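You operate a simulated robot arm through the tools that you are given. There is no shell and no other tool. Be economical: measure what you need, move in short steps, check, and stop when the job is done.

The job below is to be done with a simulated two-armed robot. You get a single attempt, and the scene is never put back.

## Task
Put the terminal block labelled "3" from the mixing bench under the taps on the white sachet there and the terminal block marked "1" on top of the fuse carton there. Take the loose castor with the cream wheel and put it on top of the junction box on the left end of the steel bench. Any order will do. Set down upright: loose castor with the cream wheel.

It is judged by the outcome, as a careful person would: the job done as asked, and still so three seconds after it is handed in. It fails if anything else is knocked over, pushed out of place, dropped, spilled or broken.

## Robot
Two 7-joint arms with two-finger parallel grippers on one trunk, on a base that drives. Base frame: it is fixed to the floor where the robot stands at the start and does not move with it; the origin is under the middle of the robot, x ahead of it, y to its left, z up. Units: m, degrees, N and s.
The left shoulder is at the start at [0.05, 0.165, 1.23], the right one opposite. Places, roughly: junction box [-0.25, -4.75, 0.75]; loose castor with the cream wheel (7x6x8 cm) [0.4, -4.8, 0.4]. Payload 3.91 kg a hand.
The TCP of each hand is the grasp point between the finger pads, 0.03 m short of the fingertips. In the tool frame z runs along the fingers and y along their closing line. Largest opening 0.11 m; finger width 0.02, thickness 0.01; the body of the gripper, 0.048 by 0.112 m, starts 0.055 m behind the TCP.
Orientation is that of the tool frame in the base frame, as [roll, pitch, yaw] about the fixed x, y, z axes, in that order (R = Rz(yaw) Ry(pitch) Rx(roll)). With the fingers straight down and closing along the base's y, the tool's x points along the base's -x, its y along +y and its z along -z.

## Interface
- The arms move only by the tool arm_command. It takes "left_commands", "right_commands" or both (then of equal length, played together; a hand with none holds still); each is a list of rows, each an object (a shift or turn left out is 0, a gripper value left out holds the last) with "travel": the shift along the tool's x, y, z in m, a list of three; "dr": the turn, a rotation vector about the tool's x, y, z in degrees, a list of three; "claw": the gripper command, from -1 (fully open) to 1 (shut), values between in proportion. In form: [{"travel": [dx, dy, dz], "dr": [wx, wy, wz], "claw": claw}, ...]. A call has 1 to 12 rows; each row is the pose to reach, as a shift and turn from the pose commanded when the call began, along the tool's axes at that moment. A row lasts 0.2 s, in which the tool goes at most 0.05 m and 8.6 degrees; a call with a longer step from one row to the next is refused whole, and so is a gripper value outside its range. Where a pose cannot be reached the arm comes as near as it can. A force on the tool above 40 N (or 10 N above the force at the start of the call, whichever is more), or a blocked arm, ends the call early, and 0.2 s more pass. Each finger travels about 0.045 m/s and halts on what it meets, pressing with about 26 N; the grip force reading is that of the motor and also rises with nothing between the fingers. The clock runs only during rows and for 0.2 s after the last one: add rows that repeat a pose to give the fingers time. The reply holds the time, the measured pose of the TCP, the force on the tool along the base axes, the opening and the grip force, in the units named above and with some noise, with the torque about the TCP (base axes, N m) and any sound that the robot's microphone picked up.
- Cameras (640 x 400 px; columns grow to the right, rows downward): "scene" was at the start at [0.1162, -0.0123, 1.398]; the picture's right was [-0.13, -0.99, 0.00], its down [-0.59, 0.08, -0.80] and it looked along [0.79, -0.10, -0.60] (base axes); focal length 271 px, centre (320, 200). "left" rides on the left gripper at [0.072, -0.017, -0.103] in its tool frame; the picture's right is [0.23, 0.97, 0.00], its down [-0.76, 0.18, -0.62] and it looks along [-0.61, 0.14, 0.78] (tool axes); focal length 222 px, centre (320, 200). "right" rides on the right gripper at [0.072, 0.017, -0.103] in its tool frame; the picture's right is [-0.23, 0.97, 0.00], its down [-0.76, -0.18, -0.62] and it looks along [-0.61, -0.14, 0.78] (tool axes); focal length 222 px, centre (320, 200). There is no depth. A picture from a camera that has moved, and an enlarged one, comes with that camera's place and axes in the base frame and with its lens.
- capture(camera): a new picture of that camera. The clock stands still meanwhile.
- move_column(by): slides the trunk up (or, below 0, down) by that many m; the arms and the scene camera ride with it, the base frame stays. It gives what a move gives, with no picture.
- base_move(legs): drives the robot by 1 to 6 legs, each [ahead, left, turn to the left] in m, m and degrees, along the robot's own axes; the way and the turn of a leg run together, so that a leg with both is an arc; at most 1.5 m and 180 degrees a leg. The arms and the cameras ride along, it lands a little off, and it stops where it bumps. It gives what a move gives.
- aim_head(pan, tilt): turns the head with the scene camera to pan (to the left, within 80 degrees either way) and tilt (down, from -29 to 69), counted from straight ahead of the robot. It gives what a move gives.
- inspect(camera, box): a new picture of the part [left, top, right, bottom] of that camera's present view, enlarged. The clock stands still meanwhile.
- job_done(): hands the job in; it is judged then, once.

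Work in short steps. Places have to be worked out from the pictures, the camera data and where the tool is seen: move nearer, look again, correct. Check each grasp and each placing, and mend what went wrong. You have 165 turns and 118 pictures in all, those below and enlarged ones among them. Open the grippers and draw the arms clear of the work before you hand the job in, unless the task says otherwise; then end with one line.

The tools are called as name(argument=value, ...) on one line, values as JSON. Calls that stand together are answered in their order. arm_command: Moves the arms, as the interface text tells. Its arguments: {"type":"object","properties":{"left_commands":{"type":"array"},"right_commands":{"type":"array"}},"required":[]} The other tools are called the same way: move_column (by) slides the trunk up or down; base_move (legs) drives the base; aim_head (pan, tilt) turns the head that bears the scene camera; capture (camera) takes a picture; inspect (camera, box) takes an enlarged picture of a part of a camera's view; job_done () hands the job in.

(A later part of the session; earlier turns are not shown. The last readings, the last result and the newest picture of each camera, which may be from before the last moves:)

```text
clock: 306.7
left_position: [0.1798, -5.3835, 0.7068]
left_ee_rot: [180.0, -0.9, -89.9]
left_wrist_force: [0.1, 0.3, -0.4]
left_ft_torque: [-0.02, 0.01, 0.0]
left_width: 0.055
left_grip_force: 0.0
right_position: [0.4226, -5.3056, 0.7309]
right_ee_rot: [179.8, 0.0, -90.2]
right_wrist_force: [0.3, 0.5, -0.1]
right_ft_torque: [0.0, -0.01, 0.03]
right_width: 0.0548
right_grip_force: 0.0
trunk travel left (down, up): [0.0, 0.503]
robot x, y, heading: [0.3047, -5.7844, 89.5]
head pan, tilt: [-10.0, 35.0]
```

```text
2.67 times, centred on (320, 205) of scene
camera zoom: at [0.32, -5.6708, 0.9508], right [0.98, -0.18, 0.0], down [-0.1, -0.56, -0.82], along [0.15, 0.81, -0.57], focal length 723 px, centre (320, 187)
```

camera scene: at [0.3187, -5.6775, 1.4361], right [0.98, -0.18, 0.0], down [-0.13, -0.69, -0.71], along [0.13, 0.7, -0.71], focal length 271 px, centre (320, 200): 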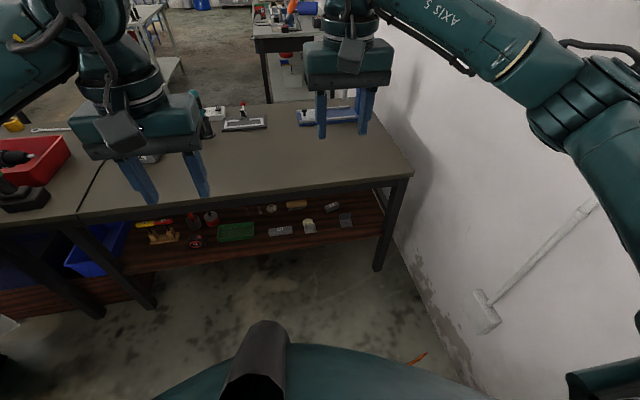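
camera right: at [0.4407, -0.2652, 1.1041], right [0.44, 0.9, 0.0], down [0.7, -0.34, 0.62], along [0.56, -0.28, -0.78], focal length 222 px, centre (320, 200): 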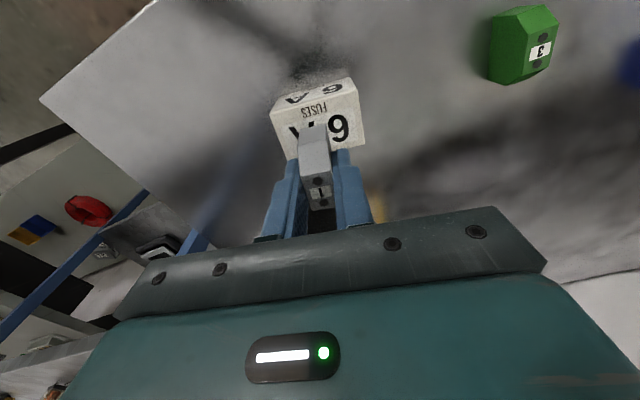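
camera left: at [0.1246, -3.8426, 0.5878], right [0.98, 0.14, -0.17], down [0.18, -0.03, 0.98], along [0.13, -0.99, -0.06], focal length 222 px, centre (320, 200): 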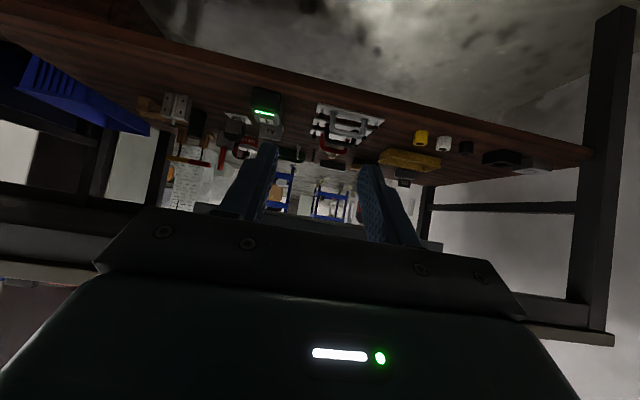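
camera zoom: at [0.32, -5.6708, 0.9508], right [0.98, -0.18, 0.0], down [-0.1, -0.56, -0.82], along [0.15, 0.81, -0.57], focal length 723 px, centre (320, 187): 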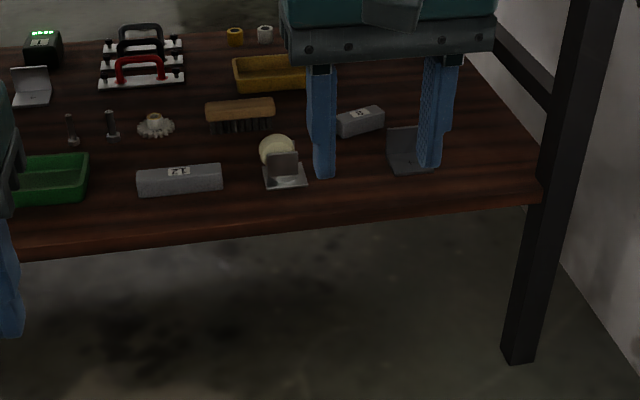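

Castor: plate centre ≈(0.43,-4.775), wheel ~5.5 cm, top ≈0.42. I pitch the right hand 50° forward, open to ~8.5 cm, and lower it to z≈0.47.

arm_command(right_commands=[{"travel": [0, 0, 0.04], "dr": [0, -7.2, 0], "claw": -0.55}, {"travel": [0, 0, 0.08], "dr": [0, -14.4, 0], "claw": -0.55}, {"travel": [0, 0, 0.12], "dr": [0, -21.6, 0], "claw": -0.55}, {"travel": [0, 0, 0.16], "dr": [0, -28.8, 0], "claw": -0.55}, {"travel": [0, 0, 0.2], "dr": [0, -36, 0], "claw": -0.55}, {"travel": [0, 0, 0.23], "dr": [0, -43, 0], "claw": -0.55}, {"travel": [0, 0, 0.26], "dr": [0, -50, 0], "claw": -0.55}, {"travel": [0, 0, 0.26], "dr": [0, -50, 0], "claw": -0.55}])

```text
clock: 308.5
left_position: [0.1793, -5.3827, 0.7063]
left_ee_rot: [179.8, -0.9, -89.9]
left_wrist_force: [-0.4, 0.6, -0.8]
left_ft_torque: [0.01, 0.01, -0.03]
left_width: 0.0552
left_grip_force: 0.0
right_position: [0.422, -5.3079, 0.4696]
right_ee_rot: [179.7, 50.2, -90.5]
right_wrist_force: [-1.0, 0.2, -0.5]
right_ft_torque: [0.0, -0.02, -0.02]
right_width: 0.0853
right_grip_force: 0.0
trunk travel left (down, up): [0.0, 0.503]
robot x, y, heading: [0.3047, -5.7859, 89.6]
head pan, tilt: [-10.0, 35.0]
```

Good. I drive forward 0.25 m and look.

base_move(legs=[[0.25, 0, 0.4]])

inspect(camera="scene", box=[200, 130, 440, 280])

capture(camera="right")

```text
clock: 310.3
left_position: [0.1786, -5.1376, 0.7076]
left_ee_rot: [179.9, -1.0, -89.4]
left_wrist_force: [0.1, -0.4, 0.5]
left_ft_torque: [0.01, -0.02, -0.03]
left_width: 0.0549
left_grip_force: 0.1
right_position: [0.42, -5.061, 0.4698]
right_ee_rot: [179.7, 50.0, -90.2]
right_wrist_force: [-0.2, -0.6, 0.3]
right_ft_torque: [0.02, 0.01, -0.02]
right_width: 0.0856
right_grip_force: 0.1
trunk travel left (down, up): [0.0, 0.503]
robot x, y, heading: [0.307, -5.5389, 89.8]
head pan, tilt: [-10.0, 35.0]
```

```text
2.67 times, centred on (320, 205) of scene
camera zoom: at [0.3208, -5.4232, 0.9509], right [0.98, -0.18, 0.0], down [-0.1, -0.56, -0.82], along [0.14, 0.81, -0.57], focal length 723 px, centre (320, 187)
```

zoom: 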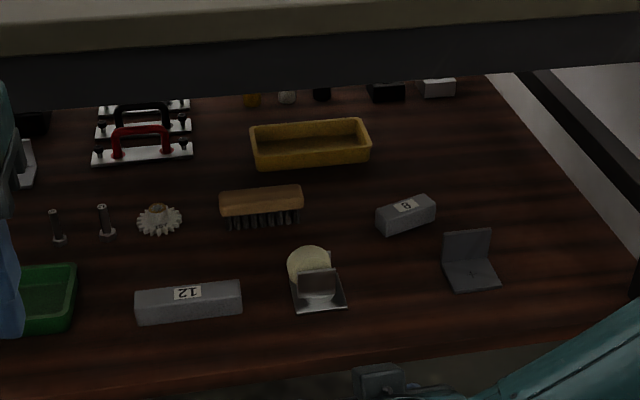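

```text
34 pictures are left
camera right: at [0.4043, -5.1848, 0.4783], right [-0.97, 0.14, 0.18], down [0.18, 0.01, 0.98], along [0.14, 0.99, -0.04], focal length 222 px, centre (320, 200)
```

right: 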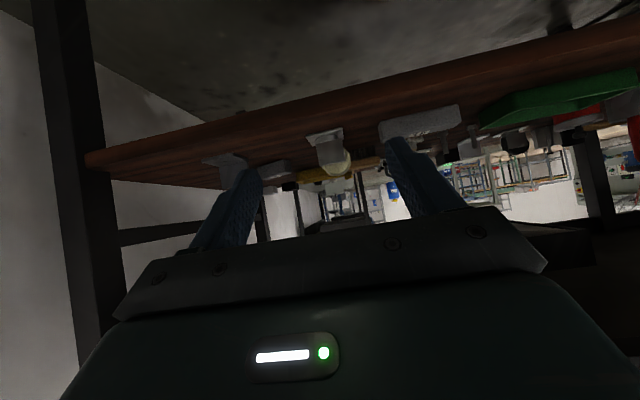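

Castor wheel centre ≈ (0.42,-4.777,0.385). I advance ~80 % of the way along a straight line.

arm_command(right_commands=[{"travel": [-0.019, 0, 0.043]}, {"travel": [-0.038, 0, 0.086]}, {"travel": [-0.058, 0, 0.13]}, {"travel": [-0.077, 0, 0.173]}, {"travel": [-0.097, 0, 0.217]}, {"travel": [-0.097, 0, 0.217]}])

inspect(camera="scene", box=[240, 180, 400, 280])

capture(camera="right")

```text
clock: 311.7
left_position: [0.1788, -5.1368, 0.706]
left_ee_rot: [179.8, -0.8, -89.5]
left_wrist_force: [-0.6, 0.0, 0.1]
left_ft_torque: [-0.02, 0.03, 0.02]
left_width: 0.0551
left_grip_force: 0.2
right_position: [0.4209, -4.8315, 0.4048]
right_ee_rot: [179.7, 50.0, -90.0]
right_wrist_force: [0.0, -0.1, -0.8]
right_ft_torque: [0.02, 0.01, 0.04]
right_width: 0.0852
right_grip_force: 0.0
trunk travel left (down, up): [0.0, 0.503]
robot x, y, heading: [0.3052, -5.5376, 89.7]
head pan, tilt: [-10.0, 35.0]
```

```text
4.00 times, centred on (320, 230) of scene
camera zoom: at [0.3208, -5.4232, 0.9509], right [0.98, -0.18, 0.0], down [-0.1, -0.56, -0.82], along [0.14, 0.81, -0.57], focal length 1084 px, centre (320, 80)
```

zoom: 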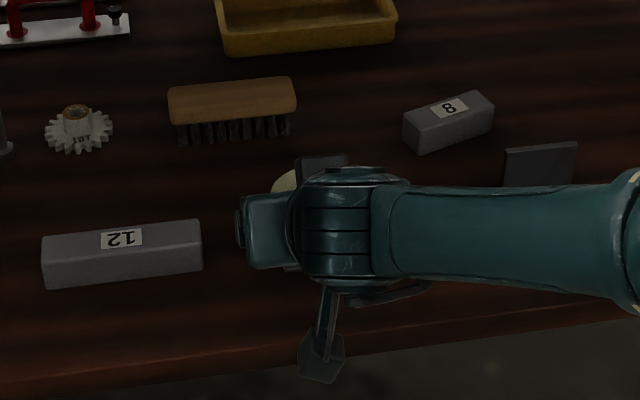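

```text
32 pictures are left
camera right: at [0.4045, -4.9558, 0.4144], right [-0.97, 0.14, 0.18], down [0.18, 0.01, 0.98], along [0.14, 0.99, -0.04], focal length 222 px, centre (320, 200)
```

right: 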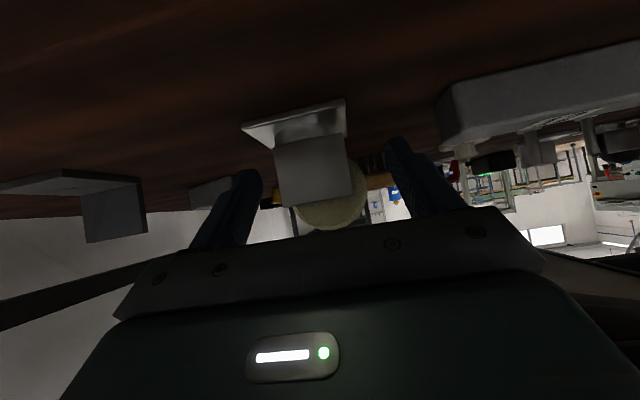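

The castor lies centrally between the fingers. I advance the last 5.5 cm and close.

arm_command(right_commands=[{"travel": [-0.012, 0, 0.027], "claw": -0.55}, {"travel": [-0.023, 0, 0.054], "claw": -0.55}, {"travel": [-0.023, 0, 0.054], "claw": -0.55}, {"travel": [-0.023, 0, 0.054], "claw": 0}, {"travel": [-0.023, 0, 0.054], "claw": 0.5}, {"travel": [-0.023, 0, 0.054], "claw": 1}, {"travel": [-0.023, 0, 0.054], "claw": 1}, {"travel": [-0.023, 0, 0.054], "claw": 1}])

capture(camera="right")

```text
clock: 313.5
left_position: [0.1773, -5.1368, 0.7073]
left_ee_rot: [179.9, -0.9, -89.5]
left_wrist_force: [-0.5, 1.0, -0.4]
left_ft_torque: [0.01, 0.02, 0.01]
left_width: 0.0548
left_grip_force: 0.1
right_position: [0.4203, -4.8013, 0.3986]
right_ee_rot: [179.7, 49.9, -90.1]
right_wrist_force: [0.1, -1.1, -0.4]
right_ft_torque: [-0.01, 0.01, 0.0]
right_width: 0.0527
right_grip_force: 26.0
right hand out of reach, approached as far as the arm can: row 2, 3, 4, 5, 6, 7, 8
trunk travel left (down, up): [0.0, 0.503]
robot x, y, heading: [0.3033, -5.5416, 89.8]
head pan, tilt: [-10.0, 35.0]
```

```text
31 pictures are left
camera right: at [0.4051, -4.9259, 0.4075], right [-0.97, 0.14, 0.18], down [0.18, 0.01, 0.98], along [0.14, 0.99, -0.04], focal length 222 px, centre (320, 200)
```

right: 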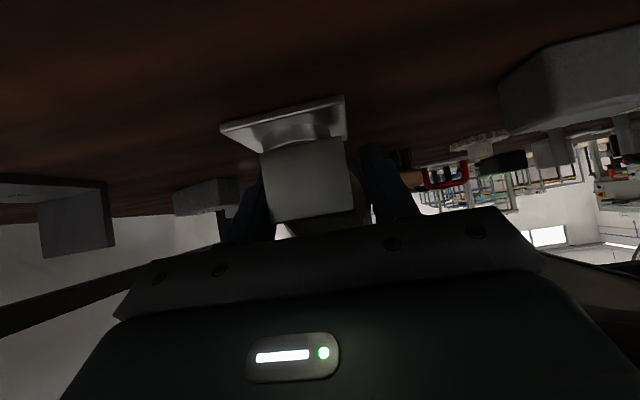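

The arm stopped 2.6 cm short, holding by the fingertips. I reopen, drive 3 cm forward, and regrasp deeper.

arm_command(right_commands=[{"travel": [0, 0, 0], "claw": 0.2}, {"travel": [0, 0, 0], "claw": -0.45}, {"travel": [0, 0, 0], "claw": -0.45}, {"travel": [0, 0, 0], "claw": -0.45}])

base_move(legs=[[0.03, 0, 0]])

capture(camera="right")

```text
clock: 314.5
left_position: [0.1777, -5.1369, 0.7075]
left_ee_rot: [179.9, -0.9, -89.5]
left_wrist_force: [0.5, -0.3, -0.5]
left_ft_torque: [0.01, 0.0, 0.04]
left_width: 0.0549
left_grip_force: 0.0
right_position: [0.4216, -4.8013, 0.3986]
right_ee_rot: [179.7, 50.0, -90.1]
right_wrist_force: [-0.5, 0.0, -0.2]
right_ft_torque: [0.0, -0.02, 0.03]
right_width: 0.0797
right_grip_force: 0.1
trunk travel left (down, up): [0.0, 0.503]
robot x, y, heading: [0.304, -5.5354, 89.8]
head pan, tilt: [-10.0, 35.0]
```

```text
clock: 315.3
left_position: [0.178, -5.1072, 0.7073]
left_ee_rot: [179.9, -0.8, -89.5]
left_wrist_force: [-0.7, 0.2, -0.5]
left_ft_torque: [-0.02, 0.03, 0.02]
left_width: 0.0551
left_grip_force: 0.0
right_position: [0.4219, -4.7705, 0.3984]
right_ee_rot: [179.7, 50.0, -90.0]
right_wrist_force: [-0.6, 0.4, 0.0]
right_ft_torque: [0.03, 0.0, -0.01]
right_width: 0.0797
right_grip_force: 0.1
trunk travel left (down, up): [0.0, 0.503]
robot x, y, heading: [0.304, -5.5083, 89.8]
head pan, tilt: [-10.0, 35.0]
```

```text
30 pictures are left
camera right: at [0.4056, -4.8957, 0.408], right [-0.97, 0.14, 0.18], down [0.18, 0.01, 0.98], along [0.14, 0.99, -0.04], focal length 222 px, centre (320, 200)
```

right: 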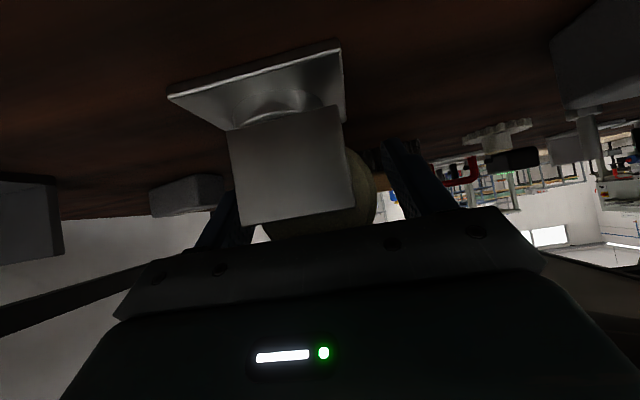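

No contact; the castor is well between the fingers. I close.

arm_command(right_commands=[{"travel": [0, 0, 0], "claw": 0.2}, {"travel": [0, 0, 0], "claw": 0.6}, {"travel": [0, 0, 0], "claw": 1}, {"travel": [0, 0, 0], "claw": 1}, {"travel": [0, 0, 0], "claw": 1}])

capture(camera="right")

```text
clock: 316.5
left_position: [0.1798, -5.1071, 0.7063]
left_ee_rot: [179.9, -0.9, -89.5]
left_wrist_force: [-0.7, 0.0, -0.3]
left_ft_torque: [-0.02, 0.0, 0.0]
left_width: 0.0551
left_grip_force: 0.1
right_position: [0.421, -4.7708, 0.3983]
right_ee_rot: [179.7, 50.1, -90.1]
right_wrist_force: [0.4, 0.5, -0.4]
right_ft_torque: [0.02, 0.04, 0.0]
right_width: 0.0525
right_grip_force: 26.0
trunk travel left (down, up): [0.0, 0.503]
robot x, y, heading: [0.305, -5.507, 89.9]
head pan, tilt: [-10.0, 35.0]
```

```text
29 pictures are left
camera right: at [0.4056, -4.8958, 0.4079], right [-0.97, 0.14, 0.18], down [0.18, 0.01, 0.98], along [0.14, 0.99, -0.04], focal length 222 px, centre (320, 200)
```

right: 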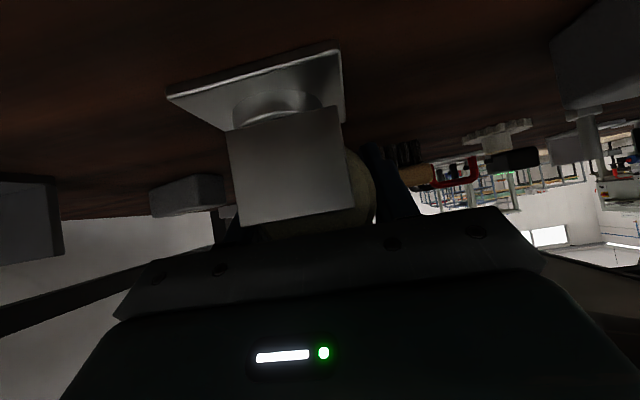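

Gripped at 52.5 mm. I lift 3 cm with the trunk and check.

move_column(by=0.03)

capture(camera="right")

```text
clock: 317.3
left_position: [0.179, -5.1064, 0.7368]
left_ee_rot: [179.8, -0.9, -89.5]
left_wrist_force: [-0.2, -1.0, -0.1]
left_ft_torque: [-0.01, -0.01, 0.02]
left_width: 0.0546
left_grip_force: 0.1
right_position: [0.4204, -4.772, 0.4281]
right_ee_rot: [179.6, 50.0, -90.1]
right_wrist_force: [-0.7, -0.4, -2.8]
right_ft_torque: [0.08, -0.01, -0.03]
right_width: 0.0524
right_grip_force: 25.9
trunk travel left (down, up): [-0.03, 0.473]
robot x, y, heading: [0.304, -5.5069, 89.9]
head pan, tilt: [-10.0, 35.0]
```

```text
28 pictures are left
camera right: at [0.4056, -4.8957, 0.4377], right [-0.97, 0.14, 0.18], down [0.18, 0.01, 0.98], along [0.14, 0.99, -0.04], focal length 222 px, centre (320, 200)
```

right: 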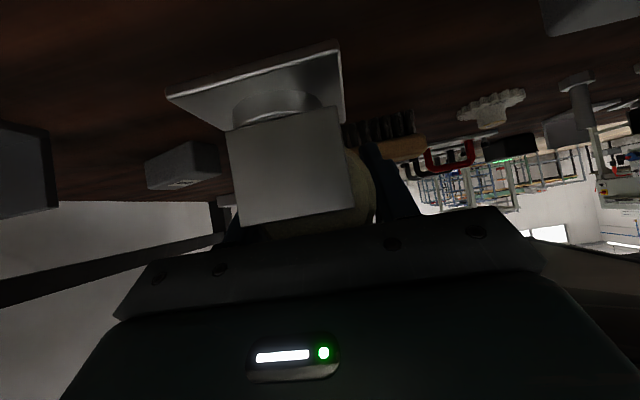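

Lifted cleanly. I back away 0.4 m from the bench, then raise the trunk.

base_move(legs=[[-0.4, 0, 0]])

move_column(by=0.4)

move_column(by=0.07)

base_move(legs=[[0, 0.55, 0]])

aim_head(pan=5, tilt=35)

capture(camera="scene")

```text
clock: 319.8
left_position: [0.1771, -5.5125, 0.7362]
left_ee_rot: [179.9, -0.8, -89.3]
left_wrist_force: [-0.1, 1.2, -1.2]
left_ft_torque: [0.0, 0.02, 0.01]
left_width: 0.0548
left_grip_force: 0.0
right_position: [0.4179, -5.1756, 0.4285]
right_ee_rot: [179.7, 50.0, -89.9]
right_wrist_force: [0.3, -0.9, -2.2]
right_ft_torque: [0.06, 0.01, 0.02]
right_width: 0.0527
right_grip_force: 25.7
trunk travel left (down, up): [-0.03, 0.473]
robot x, y, heading: [0.3051, -5.9112, 90.0]
head pan, tilt: [-10.0, 35.0]
```

```text
clock: 323.6
left_position: [0.1765, -5.5124, 1.1367]
left_ee_rot: [179.9, -0.9, -89.5]
left_wrist_force: [-0.2, -0.5, 0.2]
left_ft_torque: [-0.03, 0.01, 0.02]
left_width: 0.0549
left_grip_force: 0.0
right_position: [0.419, -5.1762, 0.8287]
right_ee_rot: [179.7, 50.0, -89.9]
right_wrist_force: [0.0, -0.5, -1.6]
right_ft_torque: [0.08, 0.02, 0.01]
right_width: 0.0524
right_grip_force: 25.6
trunk travel left (down, up): [-0.43, 0.073]
robot x, y, heading: [0.3061, -5.9117, 90.0]
head pan, tilt: [-10.0, 35.0]
```

```text
clock: 324.7
left_position: [0.1772, -5.5128, 1.207]
left_ee_rot: [179.9, -0.9, -89.4]
left_wrist_force: [-0.6, 1.2, 0.8]
left_ft_torque: [-0.01, 0.01, 0.0]
left_width: 0.0553
left_grip_force: 0.1
right_position: [0.4189, -5.177, 0.8975]
right_ee_rot: [179.7, 49.9, -89.8]
right_wrist_force: [0.7, 0.0, -2.6]
right_ft_torque: [0.08, 0.01, -0.05]
right_width: 0.0524
right_grip_force: 26.1
trunk travel left (down, up): [-0.5, 0.003]
robot x, y, heading: [0.3042, -5.9142, 90.1]
head pan, tilt: [-10.0, 35.0]
```

```text
clock: 330.1
left_position: [-0.3804, -5.5153, 1.2065]
left_ee_rot: [179.9, -0.9, -89.1]
left_wrist_force: [-0.6, -0.1, 0.6]
left_ft_torque: [0.01, -0.04, 0.02]
left_width: 0.0552
left_grip_force: 0.0
right_position: [-0.1412, -5.1767, 0.8982]
right_ee_rot: [179.7, 50.1, -89.8]
right_wrist_force: [-0.1, -0.1, -1.9]
right_ft_torque: [0.06, -0.02, 0.03]
right_width: 0.0518
right_grip_force: 26.4
trunk travel left (down, up): [-0.5, 0.003]
robot x, y, heading: [-0.2505, -5.9149, 90.3]
head pan, tilt: [-10.0, 35.0]
```

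```text
clock: 330.8
left_position: [-0.38, -5.5146, 1.2067]
left_ee_rot: [179.9, -0.9, -89.2]
left_wrist_force: [-0.3, -0.4, 0.8]
left_ft_torque: [-0.05, 0.01, -0.01]
left_width: 0.0551
left_grip_force: 0.0
right_position: [-0.1404, -5.1773, 0.8981]
right_ee_rot: [179.7, 49.9, -89.7]
right_wrist_force: [-0.4, -1.0, -2.7]
right_ft_torque: [0.05, 0.03, 0.01]
right_width: 0.052
right_grip_force: 25.6
trunk travel left (down, up): [-0.5, 0.003]
robot x, y, heading: [-0.2519, -5.9166, 90.3]
head pan, tilt: [5.0, 35.0]
```

```text
27 pictures are left
camera scene: at [-0.2591, -5.7985, 1.4508], right [1.0, 0.09, 0.0], down [0.05, -0.57, -0.82], along [-0.07, 0.82, -0.57], focal length 271 px, centre (320, 200)
```

scene: 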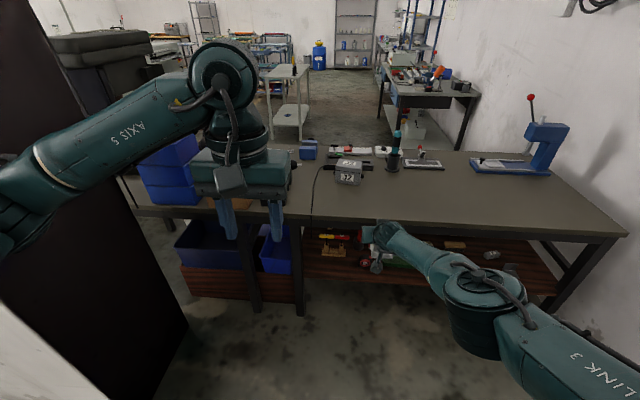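

The junction box is visible ahead. I zoom on it.

inspect(camera="scene", box=[290, 125, 450, 225])

```text
4.00 times, centred on (370, 175) of scene
camera zoom: at [-0.2591, -5.7985, 1.4508], right [1.0, 0.09, 0.0], down [0.05, -0.57, -0.82], along [-0.07, 0.82, -0.57], focal length 1084 px, centre (120, 300)
```

zoom: 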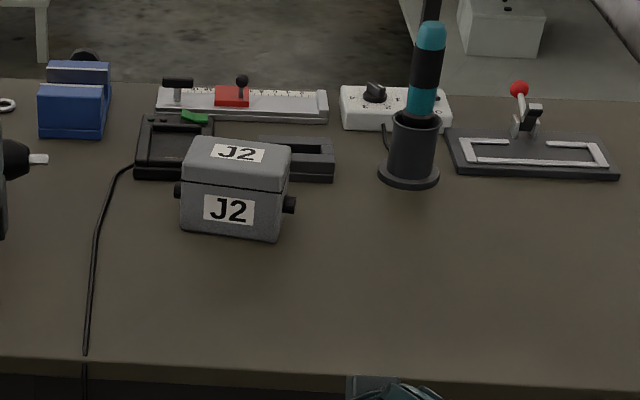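

Box J2: top ≈ z 0.848, centre ≈ (-0.213,-4.63). Castor bottom is ~5.8 cm below TCP, so I raise the hand 6 cm, then drive forward and left to bring it over the box's near side.

arm_command(right_commands=[{"travel": [-0.023, 0, -0.0193]}, {"travel": [-0.046, 0, -0.0386]}, {"travel": [-0.054, 0, -0.045]}, {"travel": [-0.054, 0, -0.045]}])

base_move(legs=[[0.4, 0.08, 0]])

capture(camera="scene")

capture(camera="right")

```text
clock: 331.8
left_position: [-0.3807, -5.5149, 1.2064]
left_ee_rot: [179.8, -1.0, -89.1]
left_wrist_force: [-0.3, 0.0, -0.3]
left_ft_torque: [0.04, 0.0, -0.01]
left_width: 0.0551
left_grip_force: 0.1
right_position: [-0.1397, -5.1757, 0.97]
right_ee_rot: [179.7, 49.9, -89.7]
right_wrist_force: [0.7, -0.1, 0.0]
right_ft_torque: [0.03, -0.02, -0.04]
right_width: 0.0
right_grip_force: 25.9
trunk travel left (down, up): [-0.5, 0.003]
robot x, y, heading: [-0.2543, -5.9127, 90.5]
head pan, tilt: [5.0, 35.0]
```

```text
clock: 332.7
left_position: [-0.3828, -5.5045, 1.2058]
left_ee_rot: [179.8, -1.0, -89.1]
left_wrist_force: [-0.1, -0.7, -0.2]
left_ft_torque: [-0.02, -0.02, -0.02]
left_width: 0.0552
left_grip_force: 0.1
right_position: [-0.1417, -5.1659, 0.9683]
right_ee_rot: [179.8, 49.8, -89.7]
right_wrist_force: [-0.3, -0.2, 0.1]
right_ft_torque: [0.01, 0.0, -0.02]
right_width: 0.0002
right_grip_force: 26.2
trunk travel left (down, up): [-0.5, 0.003]
robot x, y, heading: [-0.2496, -5.9065, 90.4]
head pan, tilt: [5.0, 35.0]
stopped in leg 1: the robot was blocked; the commanded pose is now the measured one
```

```text
25 pictures are left
camera scene: at [-0.2613, -5.7884, 1.4506], right [1.0, 0.09, 0.0], down [0.05, -0.57, -0.82], along [-0.07, 0.81, -0.57], focal length 271 px, centre (320, 200)
```

scene: 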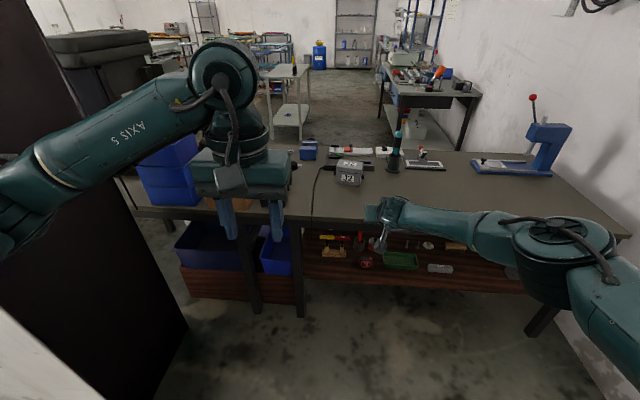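

```text
24 pictures are left
camera right: at [-0.1568, -5.2909, 0.9777], right [-0.97, 0.14, 0.18], down [0.18, 0.02, 0.98], along [0.13, 0.99, -0.04], focal length 222 px, centre (320, 200)
```

right: 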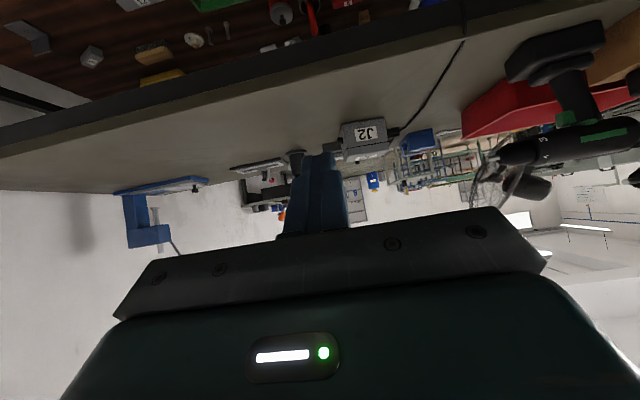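

The grip slipped and the castor fell — I need to find it. I look down at the floor ahead.

aim_head(pan=-5, tilt=66)

capture(camera="scene")

```text
clock: 333.6
left_position: [-0.3828, -5.5049, 1.2067]
left_ee_rot: [179.9, -0.9, -89.3]
left_wrist_force: [-0.8, 0.2, -0.6]
left_ft_torque: [-0.01, 0.0, -0.02]
left_width: 0.0551
left_grip_force: 0.0
right_position: [-0.1428, -5.167, 0.9688]
right_ee_rot: [179.7, 49.9, -89.7]
right_wrist_force: [-1.0, -0.1, 0.4]
right_ft_torque: [0.02, 0.01, -0.01]
right_width: 0.0
right_grip_force: 25.4
trunk travel left (down, up): [-0.5, 0.003]
robot x, y, heading: [-0.2507, -5.9082, 90.3]
head pan, tilt: [-5.0, 66.0]
```

```text
23 pictures are left
camera scene: at [-0.248, -5.8183, 1.41], right [1.0, -0.08, 0.0], down [-0.08, -0.91, -0.41], along [0.03, 0.41, -0.91], focal length 271 px, centre (320, 200)
```

scene: 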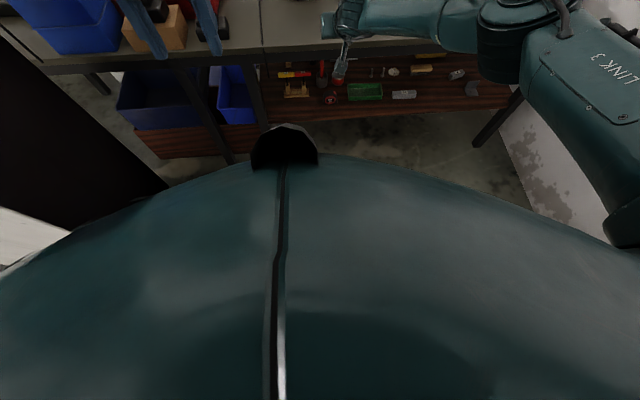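

The torso hides the near floor; the left hand's camera looks down in front, so I use it.

capture(camera="left")

```text
22 pictures are left
camera left: at [-0.3636, -5.5759, 1.3105], right [-0.97, -0.24, 0.01], down [-0.19, 0.77, 0.61], along [-0.15, 0.59, -0.79], focal length 222 px, centre (320, 200)
```

left: 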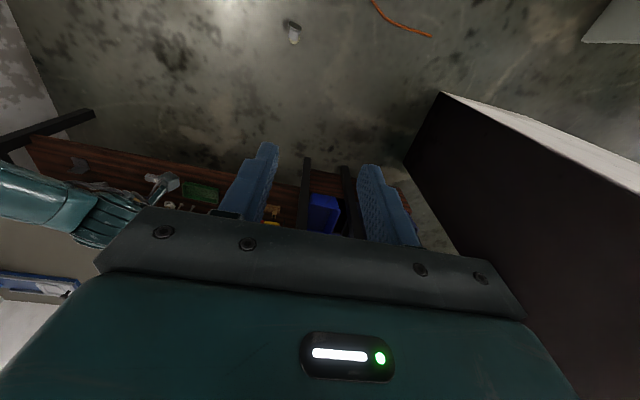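

Found it: lying on the floor at about (-0.25,-5.54), just ahead of the base. I zoom for its pose.

inspect(camera="left", box=[255, 5, 335, 65])

```text
6.67 times, centred on (295, 35) of left
camera zoom: at [-0.3636, -5.5759, 1.3105], right [-0.97, -0.24, 0.01], down [-0.19, 0.77, 0.61], along [-0.15, 0.59, -0.79], focal length 1481 px, centre (487, 1300)
```

zoom: 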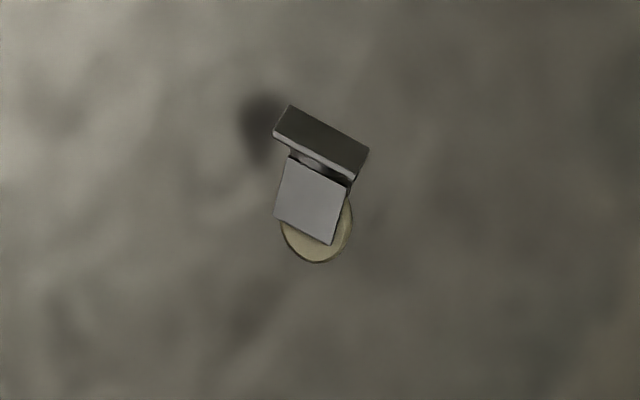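

Castor lies at ≈(-0.25,-5.54) with its plate toward me and wheel toward the bench. It is best picked tool-down from the robot's side (left hand, robot facing +x). First I re-tuck the right arm.

arm_command(right_commands=[{"travel": [0.002, -0.005, -0.045], "dr": [0, 5, 0], "claw": 0}, {"travel": [0.005, -0.01, -0.09], "dr": [0, 10, 0]}, {"travel": [0.007, -0.015, -0.135], "dr": [0, 17, 0]}, {"travel": [0.01, -0.02, -0.18], "dr": [0, 24, 0]}, {"travel": [0.012, -0.025, -0.225], "dr": [0, 31, 0]}, {"travel": [0.014, -0.03, -0.27], "dr": [0, 38, 0]}, {"travel": [0.017, -0.035, -0.315], "dr": [0, 44, 0]}, {"travel": [0.02, -0.04, -0.36], "dr": [0, 50, 0]}, {"travel": [0.022, -0.043, -0.4], "dr": [0, 50, 0]}, {"travel": [0.022, -0.043, -0.4], "dr": [0, 50, 0]}])

base_move(legs=[[-0.06, 0, 0], [0, -0.6, 0], [0, 0, -90.3]])

```text
clock: 335.8
left_position: [-0.3827, -5.5068, 1.2063]
left_ee_rot: [179.9, -0.9, -89.2]
left_wrist_force: [-0.6, -0.3, 0.6]
left_ft_torque: [-0.03, -0.02, 0.0]
left_width: 0.0549
left_grip_force: 0.3
right_position: [-0.096, -5.4886, 1.211]
right_ee_rot: [179.9, -0.1, -89.5]
right_wrist_force: [0.3, -0.3, 0.2]
right_ft_torque: [0.0, 0.01, 0.01]
right_width: 0.0548
right_grip_force: 0.0
trunk travel left (down, up): [-0.5, 0.003]
robot x, y, heading: [-0.2507, -5.904, 90.4]
head pan, tilt: [-5.0, 66.0]
```

```text
clock: 346.0
left_position: [0.755, -5.8371, 1.2074]
left_ee_rot: [179.9, -0.9, -179.6]
left_wrist_force: [-0.2, 0.1, 0.4]
left_ft_torque: [0.01, 0.01, 0.0]
left_width: 0.0551
left_grip_force: 0.1
right_position: [0.7705, -6.1236, 1.2094]
right_ee_rot: [179.9, 0.0, -180.0]
right_wrist_force: [0.4, -0.8, -0.2]
right_ft_torque: [-0.04, 0.01, -0.01]
right_width: 0.0549
right_grip_force: 0.0
trunk travel left (down, up): [-0.5, 0.003]
robot x, y, heading: [0.3536, -5.9605, -0.3]
head pan, tilt: [-5.0, 66.0]
```

Now I drive backward 0.68 m so the castor is on my left side, then use the left hand camera.

base_move(legs=[[-0.68, 0, 0.3]])

arm_command(left_commands=[{"travel": [0.04, 0.03, 0], "dr": [0, 0, -8]}, {"travel": [0.08, 0.06, 0], "dr": [0, 0, -16]}, {"travel": [0.11, 0.09, 0], "dr": [0, 0, -24]}, {"travel": [0.14, 0.12, 0], "dr": [0, 0, -32]}, {"travel": [0.17, 0.15, 0], "dr": [0, 0, -40]}, {"travel": [0.2, 0.18, 0], "dr": [0, 0, -48]}, {"travel": [0.23, 0.2, 0], "dr": [0, 0, -56]}, {"travel": [0.26, 0.22, 0], "dr": [0, 0, -64]}, {"travel": [0.28, 0.24, 0], "dr": [0, 0, -72]}, {"travel": [0.3, 0.25, 0], "dr": [0, 0, -80]}, {"travel": [0.3, 0.25, 0], "dr": [0, 0, -83]}, {"travel": [0.3, 0.25, 0], "dr": [0, 0, -83]}])

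capture(camera="left")

```text
clock: 349.7
left_position: [0.0885, -5.8334, 1.2063]
left_ee_rot: [179.9, -1.0, -179.4]
left_wrist_force: [0.1, 0.2, 0.1]
left_ft_torque: [-0.01, -0.05, 0.01]
left_width: 0.0551
left_grip_force: 0.0
right_position: [0.1049, -6.1189, 1.2083]
right_ee_rot: [179.8, 0.0, -180.0]
right_wrist_force: [-0.5, -0.4, 0.8]
right_ft_torque: [0.02, 0.01, 0.01]
right_width: 0.0549
right_grip_force: 0.2
trunk travel left (down, up): [-0.5, 0.003]
robot x, y, heading: [-0.3111, -5.9576, -0.1]
head pan, tilt: [-5.0, 66.0]
```

```text
clock: 352.3
left_position: [-0.203, -5.5621, 1.2312]
left_ee_rot: [179.2, 0.0, -96.5]
left_wrist_force: [-0.5, 0.1, 0.3]
left_ft_torque: [-0.02, 0.0, -0.01]
left_width: 0.0548
left_grip_force: 0.1
left hand out of reach, approached as far as the arm can: row 5, 6, 7, 8, 9, 10, 11, 12
right_position: [0.1032, -6.1222, 1.2098]
right_ee_rot: [179.9, 0.0, -179.9]
right_wrist_force: [-0.5, -0.5, 0.2]
right_ft_torque: [0.01, 0.01, -0.03]
right_width: 0.055
right_grip_force: 0.1
trunk travel left (down, up): [-0.5, 0.003]
robot x, y, heading: [-0.308, -5.9587, 0.1]
head pan, tilt: [-5.0, 66.0]
```

```text
20 pictures are left
camera left: at [-0.1939, -5.6358, 1.3343], right [-0.99, -0.12, 0.02], down [-0.08, 0.78, 0.63], along [-0.08, 0.62, -0.78], focal length 222 px, centre (320, 200)
```

left: 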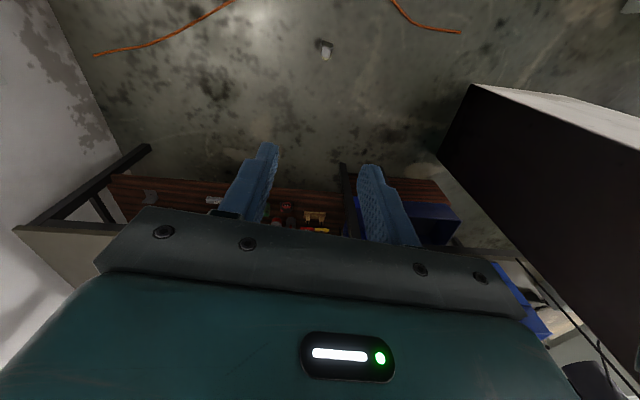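

Castor confirmed at (-0.246,-5.542). I close the sideways distance a little and lower the trunk fully.

base_move(legs=[[0.01, 0.065, 0]])

move_column(by=-0.4)

move_column(by=-0.1)

arm_command(left_commands=[{"travel": [0, 0, 0.05], "claw": -0.5}, {"travel": [0, 0.005, 0.1]}, {"travel": [0, 0.01, 0.15]}, {"travel": [0, 0.015, 0.2]}, {"travel": [0, 0.02, 0.25]}, {"travel": [0, 0.025, 0.3]}, {"travel": [0, 0.03, 0.35]}, {"travel": [0, 0.035, 0.4]}, {"travel": [0, 0.04, 0.45]}, {"travel": [0, 0.04, 0.5]}, {"travel": [0, 0.04, 0.5]}])

capture(camera="left")

```text
clock: 353.6
left_position: [-0.1954, -5.4982, 1.232]
left_ee_rot: [179.1, -0.1, -96.5]
left_wrist_force: [-0.4, -0.5, -0.7]
left_ft_torque: [-0.02, 0.0, -0.03]
left_width: 0.0551
left_grip_force: 0.0
right_position: [0.1153, -6.0542, 1.2092]
right_ee_rot: [179.9, 0.1, -179.8]
right_wrist_force: [0.4, 0.4, 0.0]
right_ft_torque: [-0.02, 0.02, 0.0]
right_width: 0.0549
right_grip_force: 0.1
trunk travel left (down, up): [-0.5, 0.003]
robot x, y, heading: [-0.3012, -5.8927, 0.1]
head pan, tilt: [-5.0, 66.0]
```

```text
clock: 357.4
left_position: [-0.1957, -5.4982, 0.8318]
left_ee_rot: [179.2, 0.0, -96.4]
left_wrist_force: [-0.7, -0.2, 1.0]
left_ft_torque: [0.02, 0.0, -0.03]
left_width: 0.055
left_grip_force: 0.0
right_position: [0.1149, -6.0553, 0.811]
right_ee_rot: [179.7, 0.0, -179.9]
right_wrist_force: [1.0, -0.3, 0.9]
right_ft_torque: [-0.03, 0.03, -0.01]
right_width: 0.0548
right_grip_force: 0.0
trunk travel left (down, up): [-0.1, 0.403]
robot x, y, heading: [-0.3032, -5.8931, -0.0]
head pan, tilt: [-5.0, 66.0]
```

```text
clock: 358.7
left_position: [-0.1957, -5.4984, 0.7306]
left_ee_rot: [179.0, -0.1, -96.5]
left_wrist_force: [-0.8, -0.3, 0.7]
left_ft_torque: [0.03, -0.01, -0.02]
left_width: 0.0551
left_grip_force: 0.1
right_position: [0.1145, -6.0557, 0.709]
right_ee_rot: [179.7, 0.0, -179.8]
right_wrist_force: [0.2, 0.4, 0.6]
right_ft_torque: [0.03, 0.01, -0.05]
right_width: 0.0548
right_grip_force: 0.0
trunk travel left (down, up): [0.0, 0.503]
robot x, y, heading: [-0.3029, -5.896, -0.1]
head pan, tilt: [-5.0, 66.0]
```

```text
refused: row 2 steps farther than a row can; nothing moved
```

```text
19 pictures are left
camera left: at [-0.1841, -5.5716, 0.8342], right [-0.99, -0.12, 0.02], down [-0.08, 0.78, 0.63], along [-0.09, 0.62, -0.78], focal length 222 px, centre (320, 200)
```

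left: 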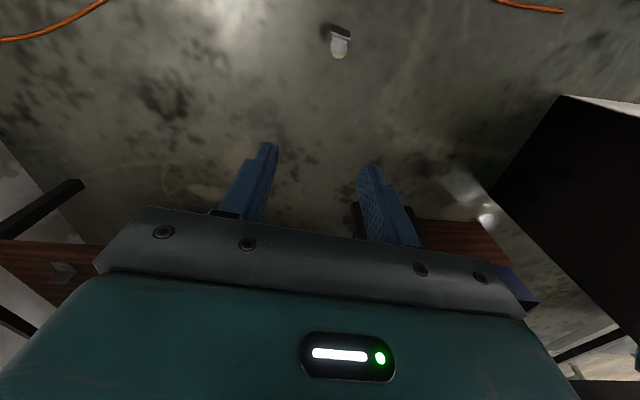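

Castor ≈(-0.255,-5.535). I lower the left hand over it to z≈0.25 with smaller steps.

arm_command(left_commands=[{"travel": [0.003, 0.004, 0.046], "claw": -0.5}, {"travel": [0.006, 0.008, 0.092]}, {"travel": [0.009, 0.013, 0.138]}, {"travel": [0.012, 0.017, 0.184]}, {"travel": [0.015, 0.021, 0.23]}, {"travel": [0.018, 0.026, 0.276]}, {"travel": [0.021, 0.03, 0.322]}, {"travel": [0.024, 0.036, 0.368]}, {"travel": [0.027, 0.042, 0.414]}, {"travel": [0.027, 0.042, 0.45]}, {"travel": [0.027, 0.042, 0.45]}])

capture(camera="left")

```text
clock: 360.7
left_position: [-0.2355, -5.512, 0.333]
left_ee_rot: [179.1, -0.8, -96.6]
left_wrist_force: [0.7, 17.1, 22.8]
left_ft_torque: [-4.05, -0.02, 0.15]
left_width: 0.0826
left_grip_force: 0.1
left hand out of reach, approached as far as the arm can: row 1, 2, 3, 4, 5, 6, 9, 10
right_position: [0.115, -6.0546, 0.7102]
right_ee_rot: [179.8, 0.0, -179.8]
right_wrist_force: [-0.3, 0.7, -1.1]
right_ft_torque: [0.02, 0.03, -0.01]
right_width: 0.0551
right_grip_force: 0.0
trunk travel left (down, up): [0.0, 0.503]
robot x, y, heading: [-0.3031, -5.895, -0.1]
head pan, tilt: [-5.0, 66.0]
stopped in row 10 (left hand): the force on the tool passed its limit at 115 N (the readings are from after the stop); the commanded pose is now the measured one
```

```text
18 pictures are left
camera left: at [-0.2237, -5.5841, 0.4372], right [-0.99, -0.11, 0.02], down [-0.08, 0.79, 0.61], along [-0.08, 0.61, -0.79], focal length 222 px, centre (320, 200)
```

left: 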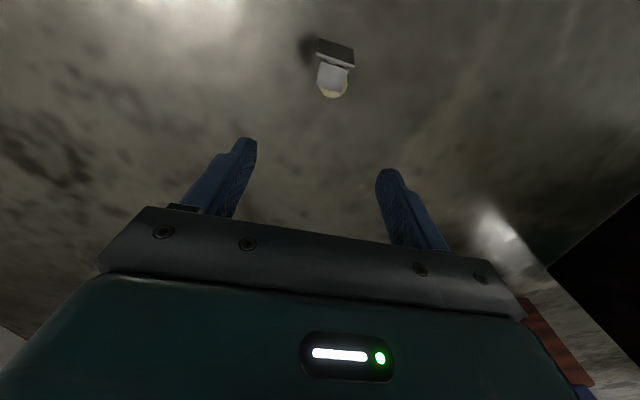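

The wrist touched my own base housing. I lift the hand, move the base 3 cm away from the castor so the wrist clears, and retry.

arm_command(left_commands=[{"travel": [0, 0, -0.03]}, {"travel": [-0.01, 0, -0.06]}, {"travel": [-0.02, 0, -0.06]}, {"travel": [-0.02, 0, -0.06]}])

base_move(legs=[[0, -0.03, 0]])

```text
clock: 361.7
left_position: [-0.2313, -5.4917, 0.3931]
left_ee_rot: [179.0, -0.9, -96.7]
left_wrist_force: [-0.1, -0.4, 0.7]
left_ft_torque: [-0.02, -0.01, 0.02]
left_width: 0.0824
left_grip_force: 0.1
right_position: [0.1147, -6.0549, 0.7102]
right_ee_rot: [179.8, -0.2, -179.8]
right_wrist_force: [-0.1, 0.1, -0.4]
right_ft_torque: [0.01, -0.01, 0.03]
right_width: 0.0549
right_grip_force: 0.1
trunk travel left (down, up): [0.0, 0.503]
robot x, y, heading: [-0.3062, -5.8923, -0.2]
head pan, tilt: [-5.0, 66.0]
```

```text
clock: 362.6
left_position: [-0.2326, -5.507, 0.3926]
left_ee_rot: [179.1, -1.1, -96.7]
left_wrist_force: [0.0, -0.5, 0.1]
left_ft_torque: [0.01, 0.0, 0.0]
left_width: 0.0826
left_grip_force: 0.1
right_position: [0.1126, -6.0641, 0.7088]
right_ee_rot: [-179.9, -0.2, -179.1]
right_wrist_force: [-1.0, -0.4, -0.9]
right_ft_torque: [-0.02, 0.01, 0.01]
right_width: 0.0551
right_grip_force: 0.0
trunk travel left (down, up): [0.0, 0.503]
robot x, y, heading: [-0.3038, -5.9111, 0.4]
head pan, tilt: [-5.0, 66.0]
stopped in leg 1: the robot was blocked; the commanded pose is now the measured one
```

Castor wheel centre ≈ (-0.257,-5.518). I align above and descend stepwise.

arm_command(left_commands=[{"travel": [0.007, 0.012, 0], "claw": -0.5}, {"travel": [0.0138, 0.023, 0]}, {"travel": [0.0138, 0.023, 0.04]}, {"travel": [0.0138, 0.023, 0.08]}, {"travel": [0.0138, 0.023, 0.12]}, {"travel": [0.0138, 0.023, 0.16]}, {"travel": [0.0138, 0.023, 0.2]}, {"travel": [0.0138, 0.023, 0.24]}, {"travel": [0.0138, 0.023, 0.24]}])

capture(camera="left")

```text
clock: 364.6
left_position: [-0.2235, -5.495, 0.2927]
left_ee_rot: [178.9, -1.2, -96.6]
left_wrist_force: [0.0, -0.5, 0.2]
left_ft_torque: [0.02, -0.02, -0.02]
left_width: 0.0827
left_grip_force: 0.1
left hand out of reach, approached as far as the arm can: row 4, 5, 6, 7, 8, 9
right_position: [0.113, -6.0658, 0.7084]
right_ee_rot: [-179.9, -0.3, -179.0]
right_wrist_force: [-1.3, -0.1, 0.3]
right_ft_torque: [0.01, 0.02, -0.03]
right_width: 0.0551
right_grip_force: 0.1
trunk travel left (down, up): [0.0, 0.503]
robot x, y, heading: [-0.3061, -5.9102, 0.1]
head pan, tilt: [-5.0, 66.0]
```

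```text
17 pictures are left
camera left: at [-0.2124, -5.5663, 0.3957], right [-0.99, -0.11, 0.02], down [-0.08, 0.79, 0.61], along [-0.09, 0.6, -0.79], focal length 222 px, centre (320, 200)
```

left: 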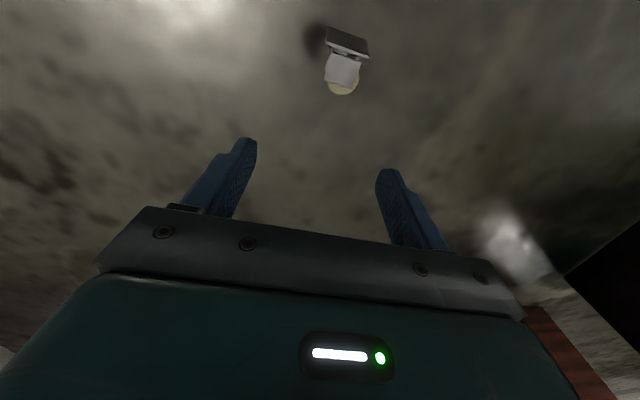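

In this twisted yaw the arm can't go lower. I'll instead use the natural hand yaw (closing across the castor's 8 cm length): lift, untwist the left hand, raise the right arm so its elbow clears the cart.

arm_command(left_commands=[{"travel": [0, 0, -0.05], "dr": [0, 0, 8], "claw": -1}, {"travel": [0, 0, -0.1], "dr": [0, 0, 16]}, {"travel": [0, 0, -0.1], "dr": [0, 0, 24]}, {"travel": [0, 0, -0.1], "dr": [0, 0, 32]}, {"travel": [0, 0, -0.1], "dr": [0, 0, 40]}, {"travel": [0, 0, -0.1], "dr": [0, 0, 48]}, {"travel": [0, 0, -0.1], "dr": [0, 0, 56]}, {"travel": [0, 0, -0.1], "dr": [0, 0, 64]}, {"travel": [0, 0, -0.1], "dr": [0, 0, 72]}, {"travel": [0, 0, -0.1], "dr": [0, 0, 80]}, {"travel": [0, 0, -0.1], "dr": [0, 0, 83.5]}], right_commands=[{"travel": [0, 0, -0.045]}, {"travel": [0, 0, -0.09]}, {"travel": [0, 0, -0.135]}, {"travel": [0, 0, -0.18]}, {"travel": [0, 0, -0.225]}, {"travel": [0, 0, -0.27]}, {"travel": [0, 0, -0.3]}, {"travel": [0, 0, -0.3]}, {"travel": [0, 0, -0.3]}, {"travel": [0, 0, -0.3]}, {"travel": [0, 0, -0.3]}])

base_move(legs=[[0, -0.05, 0]])

capture(camera="left")

```text
clock: 367.1
left_position: [-0.2274, -5.4891, 0.3906]
left_ee_rot: [-179.2, -1.1, 179.7]
left_wrist_force: [-0.4, -0.2, -0.7]
left_ft_torque: [-0.04, -0.04, 0.0]
left_width: 0.1103
left_grip_force: 0.0
right_position: [0.1141, -6.0679, 1.0062]
right_ee_rot: [179.9, -0.3, -179.3]
right_wrist_force: [0.5, 0.2, -0.7]
right_ft_torque: [0.02, 0.02, -0.03]
right_width: 0.055
right_grip_force: 0.1
trunk travel left (down, up): [0.0, 0.503]
robot x, y, heading: [-0.3017, -5.9104, -0.1]
head pan, tilt: [-5.0, 66.0]
```

```text
clock: 368.1
left_position: [-0.2278, -5.5355, 0.3913]
left_ee_rot: [-179.1, -1.1, 179.9]
left_wrist_force: [-0.1, -0.4, 0.1]
left_ft_torque: [0.0, 0.01, -0.02]
left_width: 0.1099
left_grip_force: 0.2
right_position: [0.1143, -6.1145, 1.0057]
right_ee_rot: [180.0, -0.5, -179.2]
right_wrist_force: [1.1, -0.4, -0.5]
right_ft_torque: [-0.04, 0.03, 0.01]
right_width: 0.0554
right_grip_force: 0.1
trunk travel left (down, up): [0.0, 0.503]
robot x, y, heading: [-0.3048, -5.9576, -0.2]
head pan, tilt: [-5.0, 66.0]
```

```text
16 pictures are left
camera left: at [-0.2978, -5.5506, 0.4949], right [-0.23, 0.97, -0.01], down [0.77, 0.18, 0.61], along [0.59, 0.13, -0.8], focal length 222 px, centre (320, 200)
```

left: 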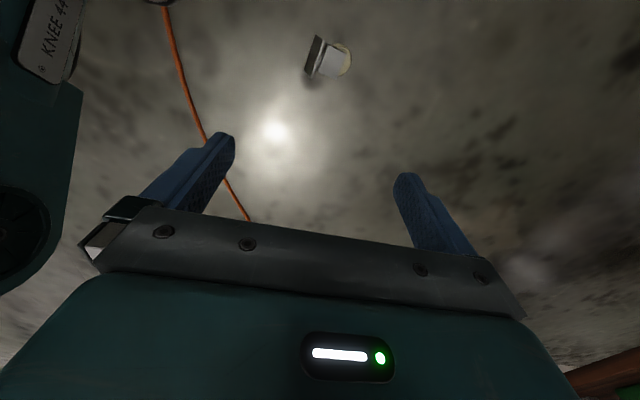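

Castor centre ≈(-0.264,-5.527), axis along y. I shift over it and descend.

arm_command(left_commands=[{"travel": [0.036, 0.0085, 0], "claw": -1}, {"travel": [0.036, 0.0085, 0.045]}, {"travel": [0.036, 0.0085, 0.09]}, {"travel": [0.036, 0.0085, 0.135]}, {"travel": [0.036, 0.0085, 0.18]}, {"travel": [0.036, 0.0085, 0.225]}, {"travel": [0.036, 0.0085, 0.27]}, {"travel": [0.036, 0.0085, 0.29]}, {"travel": [0.036, 0.0085, 0.29]}])

capture(camera="left")

```text
clock: 370.1
left_position: [-0.2709, -5.5306, 0.1023]
left_ee_rot: [-179.3, -1.1, 179.9]
left_wrist_force: [-0.2, 0.0, 0.9]
left_ft_torque: [0.01, -0.02, -0.01]
left_width: 0.1101
left_grip_force: 0.0
left hand out of reach, approached as far as the arm can: row 3, 4, 5
right_position: [0.1151, -6.1152, 1.0063]
right_ee_rot: [-180.0, -0.4, -179.2]
right_wrist_force: [0.7, -0.5, 0.3]
right_ft_torque: [-0.01, 0.02, 0.02]
right_width: 0.055
right_grip_force: 0.1
trunk travel left (down, up): [0.0, 0.503]
robot x, y, heading: [-0.3039, -5.9582, -0.2]
head pan, tilt: [-5.0, 66.0]
```

```text
15 pictures are left
camera left: at [-0.3407, -5.5456, 0.2059], right [-0.23, 0.97, -0.01], down [0.77, 0.19, 0.61], along [0.59, 0.13, -0.8], focal length 222 px, centre (320, 200)
```

left: 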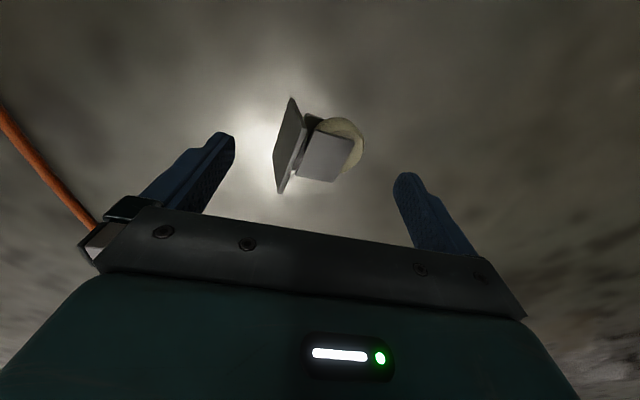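

The hand is right over it. I turn 15° to align with the castor's axis, descend to z≈0.05, and close.

arm_command(left_commands=[{"travel": [-0.003, 0.003, 0.0], "dr": [0, 0, -8], "claw": -1}, {"travel": [-0.003, 0.003, 0.02], "dr": [0, 0, -15], "claw": -1}, {"travel": [-0.003, 0.003, 0.04], "dr": [0, 0, -15], "claw": -1}, {"travel": [-0.003, 0.003, 0.052], "dr": [0, 0, -15], "claw": -1}, {"travel": [-0.003, 0.003, 0.052], "dr": [0, 0, -15], "claw": -0.5}, {"travel": [-0.003, 0.003, 0.052], "dr": [0, 0, -15], "claw": 0}, {"travel": [-0.003, 0.003, 0.052], "dr": [0, 0, -15], "claw": 1}, {"travel": [-0.003, 0.003, 0.052], "dr": [0, 0, -15], "claw": 1}, {"travel": [-0.003, 0.003, 0.052], "dr": [0, 0, -15], "claw": 1}])

capture(camera="left")

```text
clock: 372.1
left_position: [-0.2677, -5.5283, 0.049]
left_ee_rot: [-179.6, -1.3, -165.1]
left_wrist_force: [-1.0, -2.5, 3.1]
left_ft_torque: [-0.34, -0.1, -0.16]
left_width: 0.0765
left_grip_force: 26.0
right_position: [0.1155, -6.1162, 1.0071]
right_ee_rot: [179.9, -0.4, -179.2]
right_wrist_force: [0.0, 1.1, 0.1]
right_ft_torque: [0.03, 0.0, -0.02]
right_width: 0.055
right_grip_force: 0.1
trunk travel left (down, up): [0.0, 0.503]
robot x, y, heading: [-0.301, -5.9613, -0.2]
head pan, tilt: [-5.0, 66.0]
```

```text
14 pictures are left
camera left: at [-0.3308, -5.5608, 0.1536], right [-0.47, 0.88, 0.0], down [0.7, 0.38, 0.6], along [0.54, 0.28, -0.8], focal length 222 px, centre (320, 200)
```

left: 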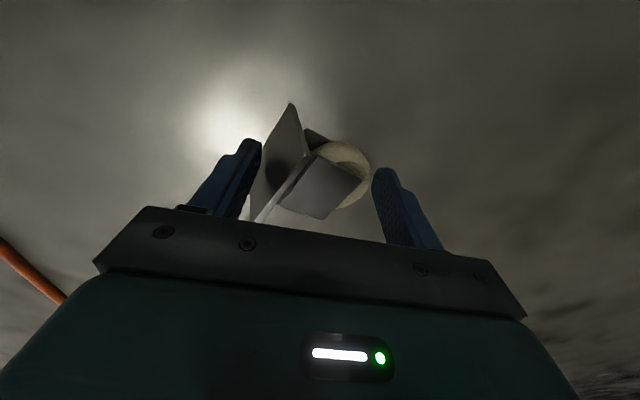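

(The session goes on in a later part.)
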